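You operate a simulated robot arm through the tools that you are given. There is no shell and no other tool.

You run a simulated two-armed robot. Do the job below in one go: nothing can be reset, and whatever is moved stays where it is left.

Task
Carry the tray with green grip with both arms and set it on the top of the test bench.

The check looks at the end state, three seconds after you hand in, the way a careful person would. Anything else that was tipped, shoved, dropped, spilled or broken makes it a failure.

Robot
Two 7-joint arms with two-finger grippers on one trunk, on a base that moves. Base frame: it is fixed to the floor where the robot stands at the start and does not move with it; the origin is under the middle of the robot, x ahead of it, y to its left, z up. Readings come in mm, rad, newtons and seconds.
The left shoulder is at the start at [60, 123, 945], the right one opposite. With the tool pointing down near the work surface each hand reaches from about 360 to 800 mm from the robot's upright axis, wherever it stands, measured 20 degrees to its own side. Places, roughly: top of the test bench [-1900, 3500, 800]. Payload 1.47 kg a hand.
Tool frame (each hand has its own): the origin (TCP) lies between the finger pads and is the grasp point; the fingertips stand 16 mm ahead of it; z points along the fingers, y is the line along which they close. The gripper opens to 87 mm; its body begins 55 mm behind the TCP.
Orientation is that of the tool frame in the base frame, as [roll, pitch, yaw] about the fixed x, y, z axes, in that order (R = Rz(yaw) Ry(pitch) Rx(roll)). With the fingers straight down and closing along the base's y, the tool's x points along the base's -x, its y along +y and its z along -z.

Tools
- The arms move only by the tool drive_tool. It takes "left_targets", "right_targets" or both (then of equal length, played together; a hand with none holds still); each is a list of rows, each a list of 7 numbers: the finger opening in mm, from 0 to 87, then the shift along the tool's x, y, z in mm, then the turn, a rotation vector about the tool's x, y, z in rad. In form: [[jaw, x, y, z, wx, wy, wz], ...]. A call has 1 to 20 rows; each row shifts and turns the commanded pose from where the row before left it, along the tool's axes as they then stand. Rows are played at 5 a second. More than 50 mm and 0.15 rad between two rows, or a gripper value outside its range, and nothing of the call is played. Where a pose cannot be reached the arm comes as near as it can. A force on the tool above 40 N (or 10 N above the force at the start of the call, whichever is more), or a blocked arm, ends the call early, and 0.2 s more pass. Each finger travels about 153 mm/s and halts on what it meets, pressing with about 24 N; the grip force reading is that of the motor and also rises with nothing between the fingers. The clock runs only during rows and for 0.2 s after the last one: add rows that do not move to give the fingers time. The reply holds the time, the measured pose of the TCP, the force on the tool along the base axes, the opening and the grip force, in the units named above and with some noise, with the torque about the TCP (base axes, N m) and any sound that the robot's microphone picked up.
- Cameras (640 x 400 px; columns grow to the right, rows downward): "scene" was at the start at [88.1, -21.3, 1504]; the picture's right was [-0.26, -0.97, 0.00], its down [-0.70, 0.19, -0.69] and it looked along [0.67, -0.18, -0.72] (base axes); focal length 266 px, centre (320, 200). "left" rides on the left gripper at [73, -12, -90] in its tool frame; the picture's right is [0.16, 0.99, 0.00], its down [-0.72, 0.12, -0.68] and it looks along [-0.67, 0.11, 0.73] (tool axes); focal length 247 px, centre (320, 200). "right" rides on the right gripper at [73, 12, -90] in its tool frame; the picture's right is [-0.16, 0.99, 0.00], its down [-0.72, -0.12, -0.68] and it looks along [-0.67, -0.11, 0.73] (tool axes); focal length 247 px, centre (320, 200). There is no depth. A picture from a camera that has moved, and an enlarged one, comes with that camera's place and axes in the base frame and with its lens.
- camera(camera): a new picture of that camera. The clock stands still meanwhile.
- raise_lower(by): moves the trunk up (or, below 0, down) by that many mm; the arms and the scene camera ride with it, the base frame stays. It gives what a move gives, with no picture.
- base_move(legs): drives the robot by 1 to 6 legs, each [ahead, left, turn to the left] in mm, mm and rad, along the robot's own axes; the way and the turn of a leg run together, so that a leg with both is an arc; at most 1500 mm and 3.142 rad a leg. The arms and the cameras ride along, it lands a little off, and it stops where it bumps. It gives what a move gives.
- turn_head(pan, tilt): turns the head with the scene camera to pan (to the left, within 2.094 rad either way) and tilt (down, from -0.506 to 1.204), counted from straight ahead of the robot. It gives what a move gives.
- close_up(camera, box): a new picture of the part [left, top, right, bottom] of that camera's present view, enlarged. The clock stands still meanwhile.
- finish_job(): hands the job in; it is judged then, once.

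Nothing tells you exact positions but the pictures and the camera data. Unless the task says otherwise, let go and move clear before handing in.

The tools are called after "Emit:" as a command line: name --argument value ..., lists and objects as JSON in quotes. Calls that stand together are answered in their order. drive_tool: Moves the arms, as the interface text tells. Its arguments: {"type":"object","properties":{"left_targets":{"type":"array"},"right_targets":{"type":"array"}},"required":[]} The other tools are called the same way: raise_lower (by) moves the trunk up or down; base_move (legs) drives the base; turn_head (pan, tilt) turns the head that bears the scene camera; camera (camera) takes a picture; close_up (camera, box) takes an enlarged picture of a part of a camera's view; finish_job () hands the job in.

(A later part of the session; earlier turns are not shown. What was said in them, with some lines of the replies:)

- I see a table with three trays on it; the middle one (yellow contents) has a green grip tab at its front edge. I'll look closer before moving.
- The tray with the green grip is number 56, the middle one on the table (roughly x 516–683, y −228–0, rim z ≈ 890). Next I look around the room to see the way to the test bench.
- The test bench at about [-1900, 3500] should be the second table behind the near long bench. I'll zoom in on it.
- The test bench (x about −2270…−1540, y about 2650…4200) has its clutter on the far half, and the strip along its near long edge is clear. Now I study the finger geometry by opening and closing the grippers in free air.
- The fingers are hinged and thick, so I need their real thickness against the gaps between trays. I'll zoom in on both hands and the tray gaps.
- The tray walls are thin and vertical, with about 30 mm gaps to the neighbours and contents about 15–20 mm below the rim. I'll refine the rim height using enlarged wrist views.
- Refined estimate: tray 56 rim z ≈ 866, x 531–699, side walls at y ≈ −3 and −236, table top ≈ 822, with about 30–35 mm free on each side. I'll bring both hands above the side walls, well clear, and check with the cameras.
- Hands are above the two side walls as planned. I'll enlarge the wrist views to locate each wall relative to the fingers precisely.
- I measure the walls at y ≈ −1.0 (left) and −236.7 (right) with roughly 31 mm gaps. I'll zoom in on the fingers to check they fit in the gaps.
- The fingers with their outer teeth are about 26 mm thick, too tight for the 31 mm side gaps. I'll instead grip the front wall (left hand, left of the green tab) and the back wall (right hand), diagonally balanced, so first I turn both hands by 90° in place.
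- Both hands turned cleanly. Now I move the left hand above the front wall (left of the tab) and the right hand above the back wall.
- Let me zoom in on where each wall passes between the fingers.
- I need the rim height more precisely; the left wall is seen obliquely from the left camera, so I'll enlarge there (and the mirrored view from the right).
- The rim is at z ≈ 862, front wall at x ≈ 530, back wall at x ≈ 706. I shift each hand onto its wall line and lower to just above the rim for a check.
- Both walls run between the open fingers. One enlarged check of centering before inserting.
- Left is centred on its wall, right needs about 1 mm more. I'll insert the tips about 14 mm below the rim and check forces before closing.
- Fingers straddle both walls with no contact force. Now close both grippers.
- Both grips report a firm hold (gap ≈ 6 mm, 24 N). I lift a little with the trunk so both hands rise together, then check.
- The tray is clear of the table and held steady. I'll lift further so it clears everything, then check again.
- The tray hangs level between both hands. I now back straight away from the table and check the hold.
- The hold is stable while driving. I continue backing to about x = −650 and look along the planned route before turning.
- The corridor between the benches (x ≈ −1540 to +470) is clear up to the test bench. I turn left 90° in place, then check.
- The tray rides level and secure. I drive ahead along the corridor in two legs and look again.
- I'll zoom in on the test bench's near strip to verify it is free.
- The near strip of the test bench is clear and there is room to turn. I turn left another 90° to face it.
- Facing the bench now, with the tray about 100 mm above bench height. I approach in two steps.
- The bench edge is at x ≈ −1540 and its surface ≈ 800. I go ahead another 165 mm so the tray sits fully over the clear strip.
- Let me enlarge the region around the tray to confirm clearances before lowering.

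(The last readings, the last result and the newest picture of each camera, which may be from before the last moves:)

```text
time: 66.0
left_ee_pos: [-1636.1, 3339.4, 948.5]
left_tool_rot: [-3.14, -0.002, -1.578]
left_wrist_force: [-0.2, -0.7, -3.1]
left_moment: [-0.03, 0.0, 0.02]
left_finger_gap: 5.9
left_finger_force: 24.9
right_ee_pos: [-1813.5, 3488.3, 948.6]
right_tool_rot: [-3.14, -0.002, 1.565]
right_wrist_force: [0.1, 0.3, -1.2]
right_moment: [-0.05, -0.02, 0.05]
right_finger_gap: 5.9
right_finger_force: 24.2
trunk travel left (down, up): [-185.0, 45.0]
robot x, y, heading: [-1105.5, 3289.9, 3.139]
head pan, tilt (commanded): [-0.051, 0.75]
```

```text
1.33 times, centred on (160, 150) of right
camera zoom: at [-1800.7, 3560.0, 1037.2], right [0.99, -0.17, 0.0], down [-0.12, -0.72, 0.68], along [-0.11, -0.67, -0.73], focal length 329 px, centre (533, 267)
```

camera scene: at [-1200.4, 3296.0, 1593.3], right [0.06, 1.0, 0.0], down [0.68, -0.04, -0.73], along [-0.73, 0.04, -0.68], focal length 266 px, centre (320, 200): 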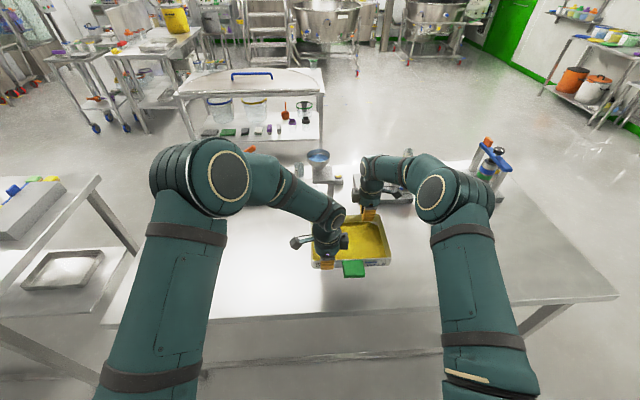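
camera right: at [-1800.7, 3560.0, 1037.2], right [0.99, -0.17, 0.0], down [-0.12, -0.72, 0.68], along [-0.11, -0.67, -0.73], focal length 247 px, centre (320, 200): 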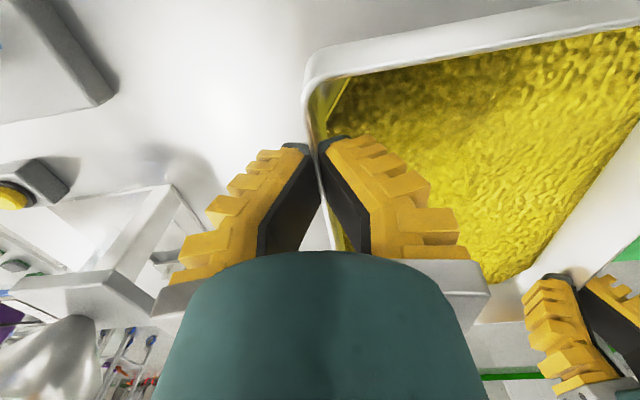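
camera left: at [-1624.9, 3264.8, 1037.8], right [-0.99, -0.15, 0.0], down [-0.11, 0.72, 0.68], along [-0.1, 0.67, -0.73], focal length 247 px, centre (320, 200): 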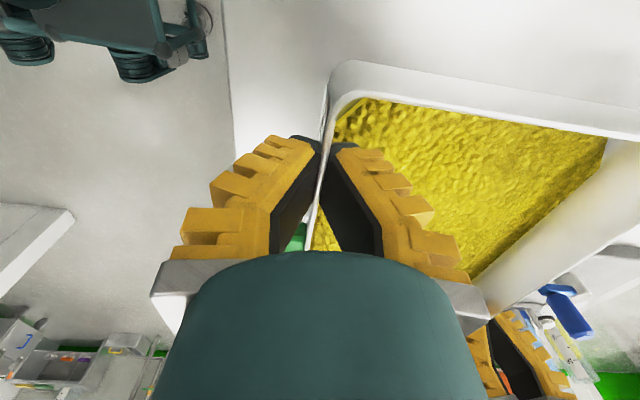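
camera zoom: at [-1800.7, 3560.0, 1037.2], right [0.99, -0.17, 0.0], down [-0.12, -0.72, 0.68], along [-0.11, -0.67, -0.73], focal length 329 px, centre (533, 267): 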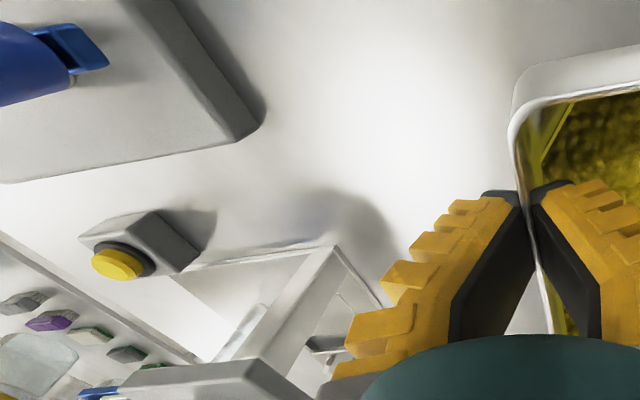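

All clear: nearest item is over 150 mm from the hands. I lower with the trunk, first most of the way, then in small steps while watching the forces.

Emit:
raise_lower --by -80

Emit:
camera --camera "left"

Emit:
close_up --camera "scene" --box '[250, 130, 442, 290]'

```text
time: 67.1
left_ee_pos: [-1635.2, 3339.6, 870.3]
left_tool_rot: [-3.142, 0.001, -1.578]
left_wrist_force: [-1.4, 1.1, -1.2]
left_moment: [-0.07, 0.03, 0.04]
left_finger_gap: 6.2
left_finger_force: 23.7
right_ee_pos: [-1812.7, 3487.5, 870.3]
right_tool_rot: [-3.139, -0.001, 1.565]
right_wrist_force: [1.2, -0.3, -0.3]
right_moment: [0.05, -0.03, 0.08]
right_finger_gap: 6.2
right_finger_force: 24.0
trunk travel left (down, up): [-105.0, 125.0]
robot x, y, heading: [-1106.3, 3290.5, 3.137]
head pan, tilt (commanded): [-0.051, 0.75]
```

```text
taken
camera left: at [-1623.8, 3264.8, 958.7], right [-0.99, -0.15, 0.0], down [-0.11, 0.72, 0.68], along [-0.1, 0.67, -0.73], focal length 247 px, centre (320, 200)
```

left: 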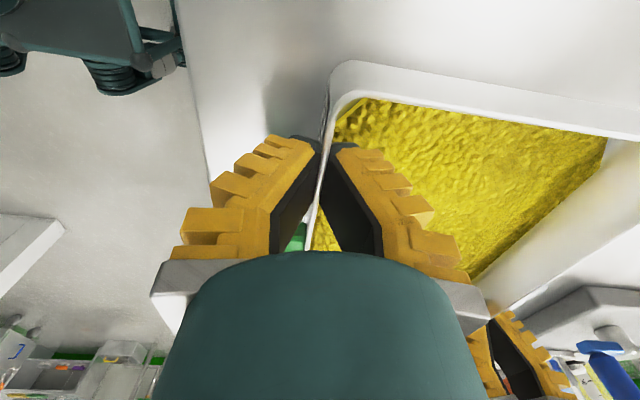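

```text
2.50 times, centred on (346, 210) of scene
camera zoom: at [-1198.5, 3295.9, 1513.6], right [0.06, 1.0, 0.0], down [0.68, -0.04, -0.73], along [-0.73, 0.04, -0.68], focal length 664 px, centre (255, 175)
```

zoom: 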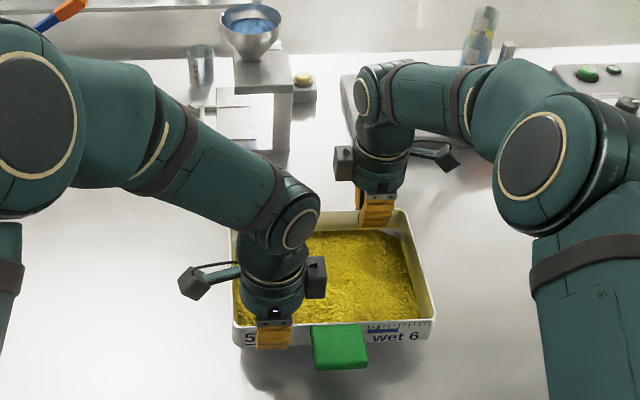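

About 30 mm remain. I lower in small steps.

Emit:
raise_lower --by -12

Emit:
close_up --camera "scene" --box '[300, 190, 420, 290]'

Emit:
camera --camera "left"

```text
time: 67.7
left_ee_pos: [-1636.5, 3338.9, 856.8]
left_tool_rot: [-3.14, 0.001, -1.579]
left_wrist_force: [-0.5, -1.0, -1.2]
left_moment: [-0.05, 0.02, 0.05]
left_finger_gap: 6.1
left_finger_force: 24.0
right_ee_pos: [-1810.8, 3487.2, 856.5]
right_tool_rot: [-3.14, -0.001, 1.564]
right_wrist_force: [0.6, -0.2, -1.2]
right_moment: [-0.04, 0.0, 0.08]
right_finger_gap: 5.9
right_finger_force: 24.0
trunk travel left (down, up): [-93.0, 137.0]
robot x, y, heading: [-1102.2, 3291.8, 3.138]
head pan, tilt (commanded): [-0.051, 0.75]
```

```text
4.00 times, centred on (360, 240) of scene
camera zoom: at [-1198.6, 3295.9, 1501.4], right [0.06, 1.0, 0.0], down [0.68, -0.04, -0.73], along [-0.73, 0.04, -0.68], focal length 1063 px, centre (160, 40)
```

zoom: 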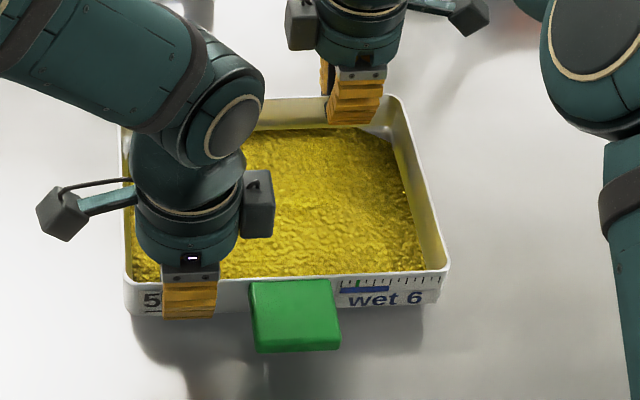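

```text
taken
camera left: at [-1623.8, 3264.8, 946.5], right [-0.99, -0.15, 0.0], down [-0.11, 0.72, 0.68], along [-0.1, 0.67, -0.73], focal length 247 px, centre (320, 200)
```

left: 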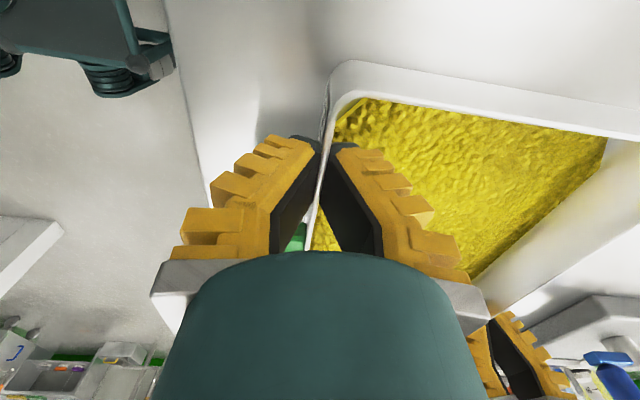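

Still airborne by the shadow. I continue down in small steps.

Emit:
raise_lower --by -6

Emit:
raise_lower --by -4

Emit:
close_up --camera "scene" --box '[300, 190, 420, 290]'

```text
time: 68.3
left_ee_pos: [-1635.2, 3338.2, 850.2]
left_tool_rot: [-3.14, -0.001, -1.578]
left_wrist_force: [-0.7, 0.1, -2.3]
left_moment: [0.02, -0.01, 0.04]
left_finger_gap: 5.8
left_finger_force: 23.9
right_ee_pos: [-1811.4, 3487.1, 851.0]
right_tool_rot: [-3.141, -0.002, 1.565]
right_wrist_force: [1.1, 0.0, 0.1]
right_moment: [-0.05, -0.01, 0.03]
right_finger_gap: 5.9
right_finger_force: 24.1
trunk travel left (down, up): [-87.0, 143.0]
robot x, y, heading: [-1102.6, 3290.2, 3.131]
head pan, tilt (commanded): [-0.051, 0.75]
```

```text
time: 68.8
left_ee_pos: [-1635.6, 3340.2, 848.2]
left_tool_rot: [-3.141, 0.0, -1.577]
left_wrist_force: [-0.8, 0.2, 0.6]
left_moment: [0.1, 0.02, 0.12]
left_finger_gap: 5.8
left_finger_force: 23.9
right_ee_pos: [-1812.8, 3486.9, 846.3]
right_tool_rot: [-3.141, -0.001, 1.562]
right_wrist_force: [-0.4, -0.7, -1.9]
right_moment: [0.23, 0.01, 0.1]
right_finger_gap: 5.8
right_finger_force: 24.0
trunk travel left (down, up): [-83.0, 147.0]
robot x, y, heading: [-1104.1, 3292.2, 3.131]
head pan, tilt (commanded): [-0.051, 0.75]
```

```text
4.00 times, centred on (360, 240) of scene
camera zoom: at [-1198.8, 3295.9, 1491.4], right [0.06, 1.0, 0.0], down [0.68, -0.04, -0.73], along [-0.73, 0.04, -0.68], focal length 1063 px, centre (160, 40)
```

zoom: 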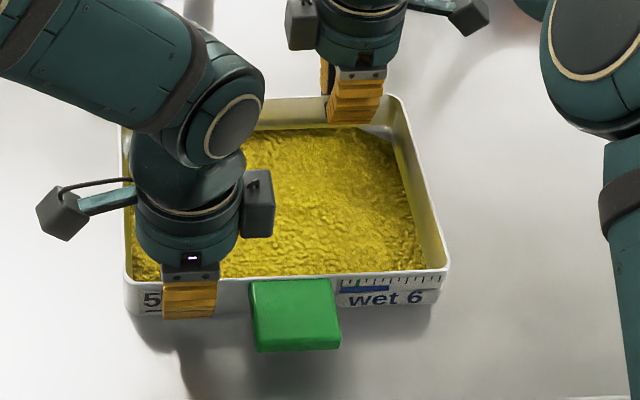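

The torque readings begin to change, hinting at first contact. I continue in 2 mm steps.

Emit:
raise_lower --by -2

Emit:
close_up --camera "scene" --box '[300, 190, 420, 290]'

Emit:
camera --camera "right"

Emit:
camera --camera "left"

```text
time: 69.3
left_ee_pos: [-1635.6, 3339.7, 845.9]
left_tool_rot: [3.141, 0.002, -1.578]
left_wrist_force: [-1.8, 0.0, 3.2]
left_moment: [0.36, 0.01, 0.05]
left_finger_gap: 6.1
left_finger_force: 24.1
right_ee_pos: [-1812.6, 3487.2, 845.5]
right_tool_rot: [-3.141, -0.001, 1.564]
right_wrist_force: [-2.0, -0.2, 1.6]
right_moment: [0.38, 0.01, 0.11]
right_finger_gap: 5.8
right_finger_force: 23.8
trunk travel left (down, up): [-81.0, 149.0]
robot x, y, heading: [-1103.4, 3293.3, 3.138]
head pan, tilt (commanded): [-0.051, 0.75]
```

```text
4.00 times, centred on (360, 240) of scene
camera zoom: at [-1198.5, 3295.6, 1489.5], right [0.06, 1.0, 0.0], down [0.68, -0.04, -0.73], along [-0.73, 0.04, -0.68], focal length 1063 px, centre (160, 40)
```

zoom: 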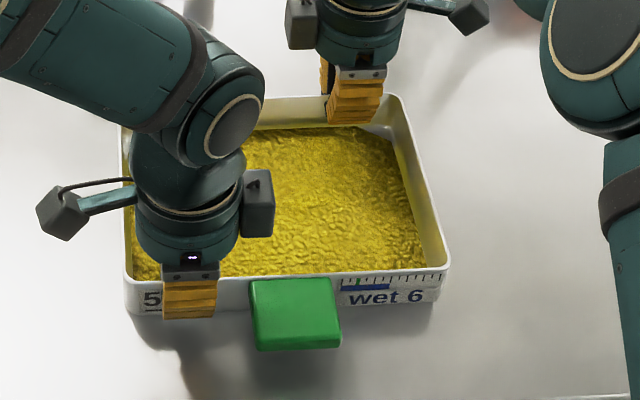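

```text
taken
camera right: at [-1799.8, 3559.7, 934.7], right [0.99, -0.17, 0.0], down [-0.12, -0.72, 0.68], along [-0.11, -0.67, -0.73], focal length 247 px, centre (320, 200)
```

right: 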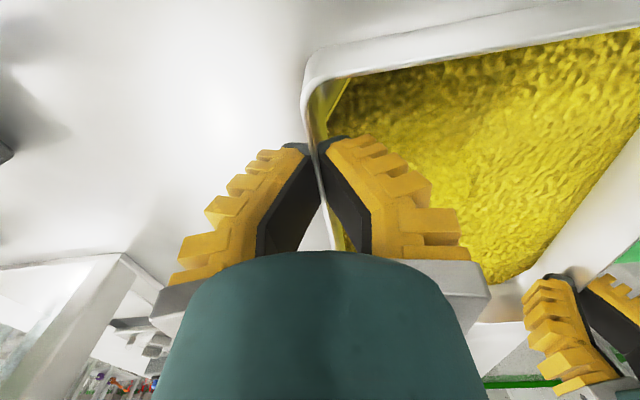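

```text
taken
camera left: at [-1623.9, 3264.6, 934.8], right [-0.99, -0.15, 0.0], down [-0.11, 0.72, 0.68], along [-0.1, 0.67, -0.73], focal length 247 px, centre (320, 200)
```

left: 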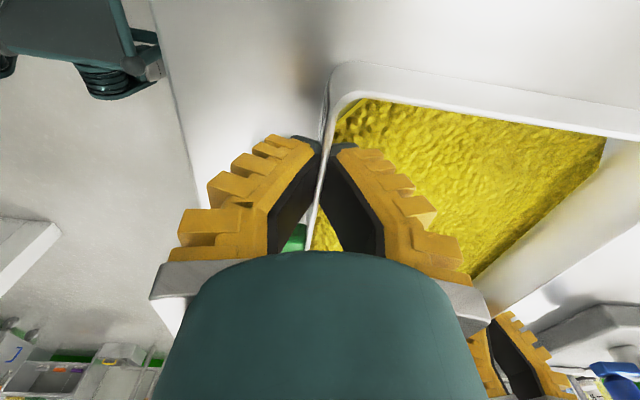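

The tray is touching the bench. One more small step to make it sit flat.

Emit:
raise_lower --by -1.5

Emit:
close_up --camera "scene" --box '[300, 190, 420, 290]'

```text
time: 69.8
left_ee_pos: [-1636.2, 3338.9, 845.8]
left_tool_rot: [3.141, 0.001, -1.577]
left_wrist_force: [-2.8, -0.9, 8.7]
left_moment: [-0.07, 0.01, 0.07]
left_finger_gap: 5.9
left_finger_force: 23.3
right_ee_pos: [-1811.9, 3487.1, 844.8]
right_tool_rot: [-3.138, 0.002, 1.563]
right_wrist_force: [-2.6, -0.1, 5.9]
right_moment: [0.03, 0.01, 0.09]
right_finger_gap: 6.1
right_finger_force: 23.5
trunk travel left (down, up): [-79.0, 150.0]
robot x, y, heading: [-1107.5, 3290.6, 3.134]
head pan, tilt (commanded): [-0.051, 0.75]
```

```text
4.00 times, centred on (360, 240) of scene
camera zoom: at [-1198.1, 3295.7, 1488.1], right [0.06, 1.0, 0.0], down [0.68, -0.04, -0.73], along [-0.73, 0.04, -0.68], focal length 1063 px, centre (160, 40)
```

zoom: 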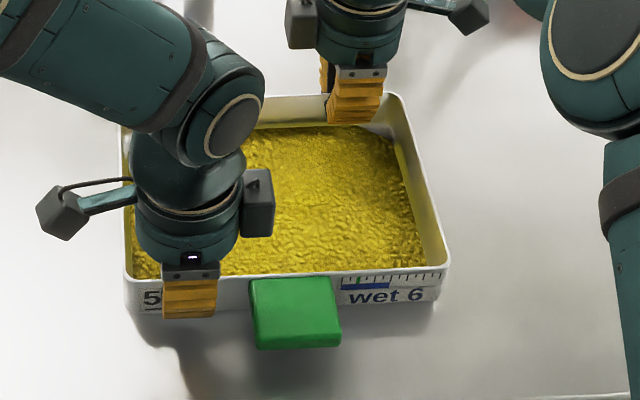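

Moments are back near zero with upward support on both hands: the tray rests flat. I open both grippers modestly.

Emit:
drive_tool --left_targets '[[8, 0, 0, 0, 0, 0, 0], [14, 0, 0, 0, 0, 0, 0], [20, 0, 0, 0, 0, 0, 0], [20, 0, 0, 0, 0, 0, 0]]' --right_targets '[[8, 0, 0, 0, 0, 0, 0], [14, 0, 0, 0, 0, 0, 0], [20, 0, 0, 0, 0, 0, 0], [20, 0, 0, 0, 0, 0, 0]]'

Emit:
camera --camera "left"

Emit:
camera --camera "right"

Emit:
close_up --camera "scene" --box '[300, 190, 420, 290]'

```text
time: 70.8
left_ee_pos: [-1635.5, 3340.3, 843.5]
left_tool_rot: [-3.141, -0.001, -1.578]
left_wrist_force: [-0.8, 0.3, 0.5]
left_moment: [0.02, 0.0, -0.02]
left_finger_gap: 26.4
left_finger_force: 4.5
right_ee_pos: [-1811.8, 3487.1, 843.2]
right_tool_rot: [3.141, -0.001, 1.564]
right_wrist_force: [0.3, 0.6, 0.5]
right_moment: [0.0, 0.02, 0.01]
right_finger_gap: 26.2
right_finger_force: 4.5
trunk travel left (down, up): [-79.0, 150.0]
robot x, y, heading: [-1105.1, 3293.9, 3.135]
head pan, tilt (commanded): [-0.051, 0.75]
```

```text
taken
camera left: at [-1623.9, 3264.8, 932.9], right [-0.99, -0.15, 0.0], down [-0.11, 0.72, 0.68], along [-0.1, 0.67, -0.73], focal length 247 px, centre (320, 200)
```

left: 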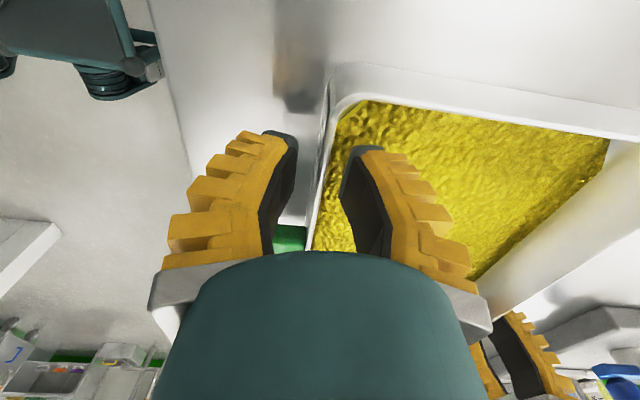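

```text
taken
camera right: at [-1799.7, 3559.9, 932.5], right [0.99, -0.17, 0.0], down [-0.12, -0.72, 0.68], along [-0.11, -0.67, -0.73], focal length 247 px, centre (320, 200)
```

right: 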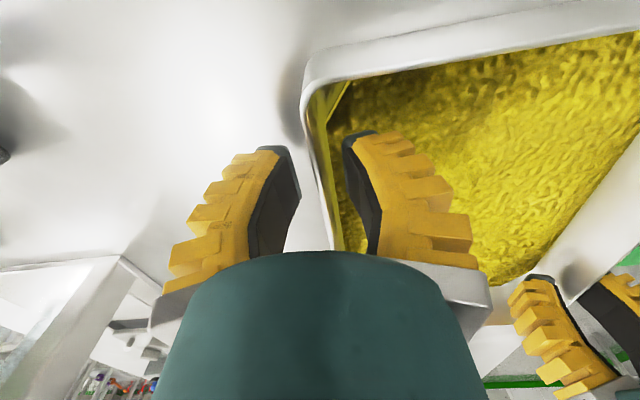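

```text
4.00 times, centred on (360, 240) of scene
camera zoom: at [-1198.7, 3295.9, 1487.9], right [0.06, 1.0, 0.0], down [0.68, -0.04, -0.73], along [-0.73, 0.04, -0.68], focal length 1063 px, centre (160, 40)
```

zoom: 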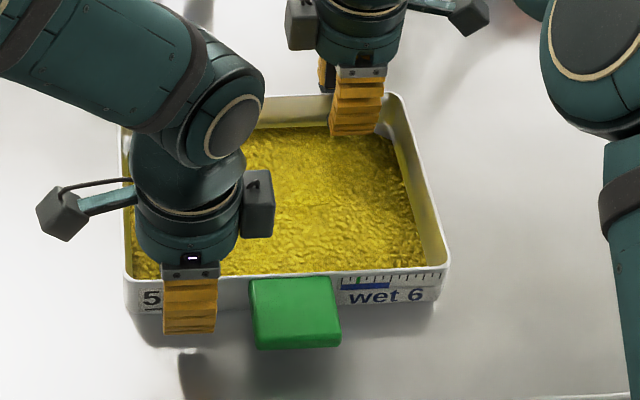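

Both hands are free of the walls and the tray stays put. I raise straight up and clear.

Emit:
raise_lower --by 30

Emit:
raise_lower --by 100

Emit:
camera --camera "scene"

Emit:
camera --camera "right"

```text
time: 71.6
left_ee_pos: [-1635.6, 3338.7, 872.9]
left_tool_rot: [-3.139, -0.001, -1.578]
left_wrist_force: [-0.4, 0.3, -0.6]
left_moment: [0.0, 0.02, -0.01]
left_finger_gap: 26.1
left_finger_force: 4.7
right_ee_pos: [-1813.1, 3488.3, 874.6]
right_tool_rot: [-3.141, -0.001, 1.562]
right_wrist_force: [0.1, -0.8, -0.2]
right_moment: [-0.03, 0.05, -0.04]
right_finger_gap: 26.1
right_finger_force: 4.5
trunk travel left (down, up): [-109.0, 120.0]
robot x, y, heading: [-1107.5, 3292.5, 3.134]
head pan, tilt (commanded): [-0.051, 0.75]
```

```text
time: 72.9
left_ee_pos: [-1635.9, 3339.4, 973.9]
left_tool_rot: [-3.141, -0.001, -1.577]
left_wrist_force: [-0.3, 0.2, 0.1]
left_moment: [-0.01, -0.02, 0.0]
left_finger_gap: 26.5
left_finger_force: 4.3
right_ee_pos: [-1812.2, 3488.4, 973.1]
right_tool_rot: [-3.14, -0.001, 1.564]
right_wrist_force: [-0.5, -0.3, -0.1]
right_moment: [-0.01, -0.02, -0.01]
right_finger_gap: 26.2
right_finger_force: 4.9
trunk travel left (down, up): [-210.0, 20.0]
robot x, y, heading: [-1104.4, 3291.5, 3.139]
head pan, tilt (commanded): [-0.051, 0.75]
```

```text
taken
camera scene: at [-1199.0, 3296.0, 1617.8], right [0.06, 1.0, 0.0], down [0.68, -0.04, -0.73], along [-0.73, 0.04, -0.68], focal length 266 px, centre (320, 200)
```

scene: 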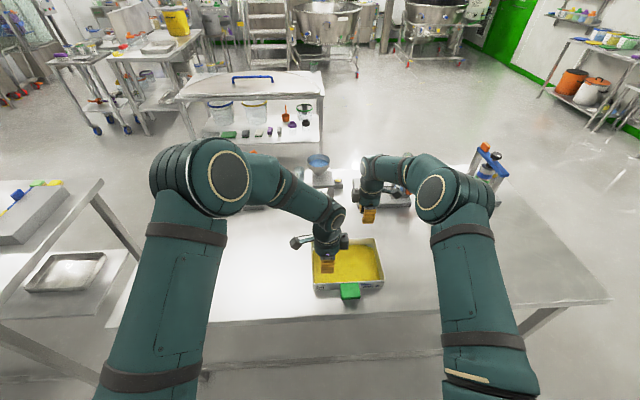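

```text
taken
camera right: at [-1799.8, 3559.9, 1062.1], right [0.99, -0.17, 0.0], down [-0.12, -0.72, 0.68], along [-0.11, -0.67, -0.73], focal length 247 px, centre (320, 200)
```

right: 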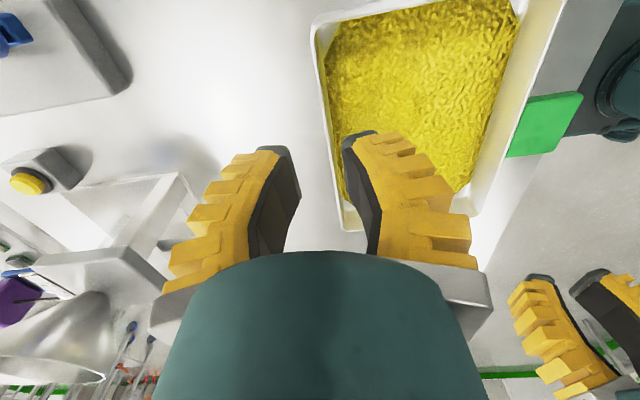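

The tray sits on the bench; the hands are about 110 mm above it. I back away straight so everything is clear, then take a last look.

Emit:
base_move --legs '[[-450, 0, 0]]'

Emit:
camera --camera "scene"

Emit:
close_up --camera "scene" --box '[230, 100, 440, 231]'

```text
time: 75.6
left_ee_pos: [-1191.6, 3337.1, 973.9]
left_tool_rot: [-3.141, 0.0, -1.584]
left_wrist_force: [0.3, -1.1, -0.6]
left_moment: [-0.01, 0.02, -0.01]
left_finger_gap: 26.5
left_finger_force: 4.8
right_ee_pos: [-1368.6, 3486.4, 974.6]
right_tool_rot: [-3.139, -0.003, 1.561]
right_wrist_force: [0.5, 0.2, -0.3]
right_moment: [0.01, 0.01, 0.0]
right_finger_gap: 26.4
right_finger_force: 4.7
trunk travel left (down, up): [-210.0, 20.0]
robot x, y, heading: [-664.5, 3287.9, 3.13]
head pan, tilt (commanded): [-0.051, 0.75]
```

```text
taken
camera scene: at [-754.7, 3292.7, 1618.0], right [0.06, 1.0, 0.0], down [0.68, -0.04, -0.73], along [-0.73, 0.04, -0.68], focal length 266 px, centre (320, 200)
```

scene: 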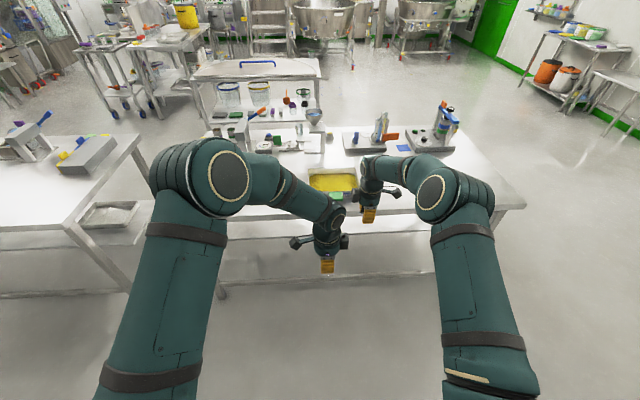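

```text
3.05 times, centred on (335, 166) of scene
camera zoom: at [-754.7, 3292.7, 1618.0], right [0.06, 1.0, 0.0], down [0.68, -0.04, -0.73], along [-0.73, 0.04, -0.68], focal length 810 px, centre (274, 305)
```

zoom: 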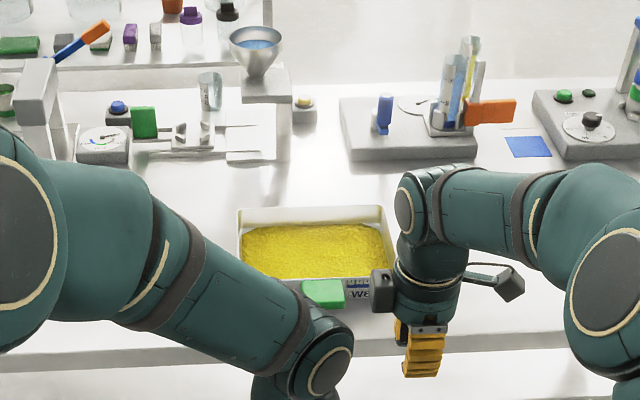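

The tray with the green grip stands flat and fully on the test bench. The other bench items look untouched, and the robot has let go and backed clear, so I hand in.

Emit:
finish_job

```text
The job is handed in.
```

Tray 56, the one with the green grip, is now on the test bench, and I have handed the job in. It was lifted with both arms and carried level.

- **Placement:** it rests flat on the clear strip along the bench's near edge. The nearest bench items are about 150 mm or more away.
- **Grip:** the gaps beside the tray were too tight for the fingers. I held it by the front and back walls instead, left hand in front and right hand behind, diagonally balanced.
- **Other objects:** I saw nothing tipped, shoved or spilled in the pictures during the lift, at the bench, or in the last look at the bench. I did not go back to look at the start table after leaving it.
- **Robot:** both hands have let go, and it has backed about 440 mm away from the bench.
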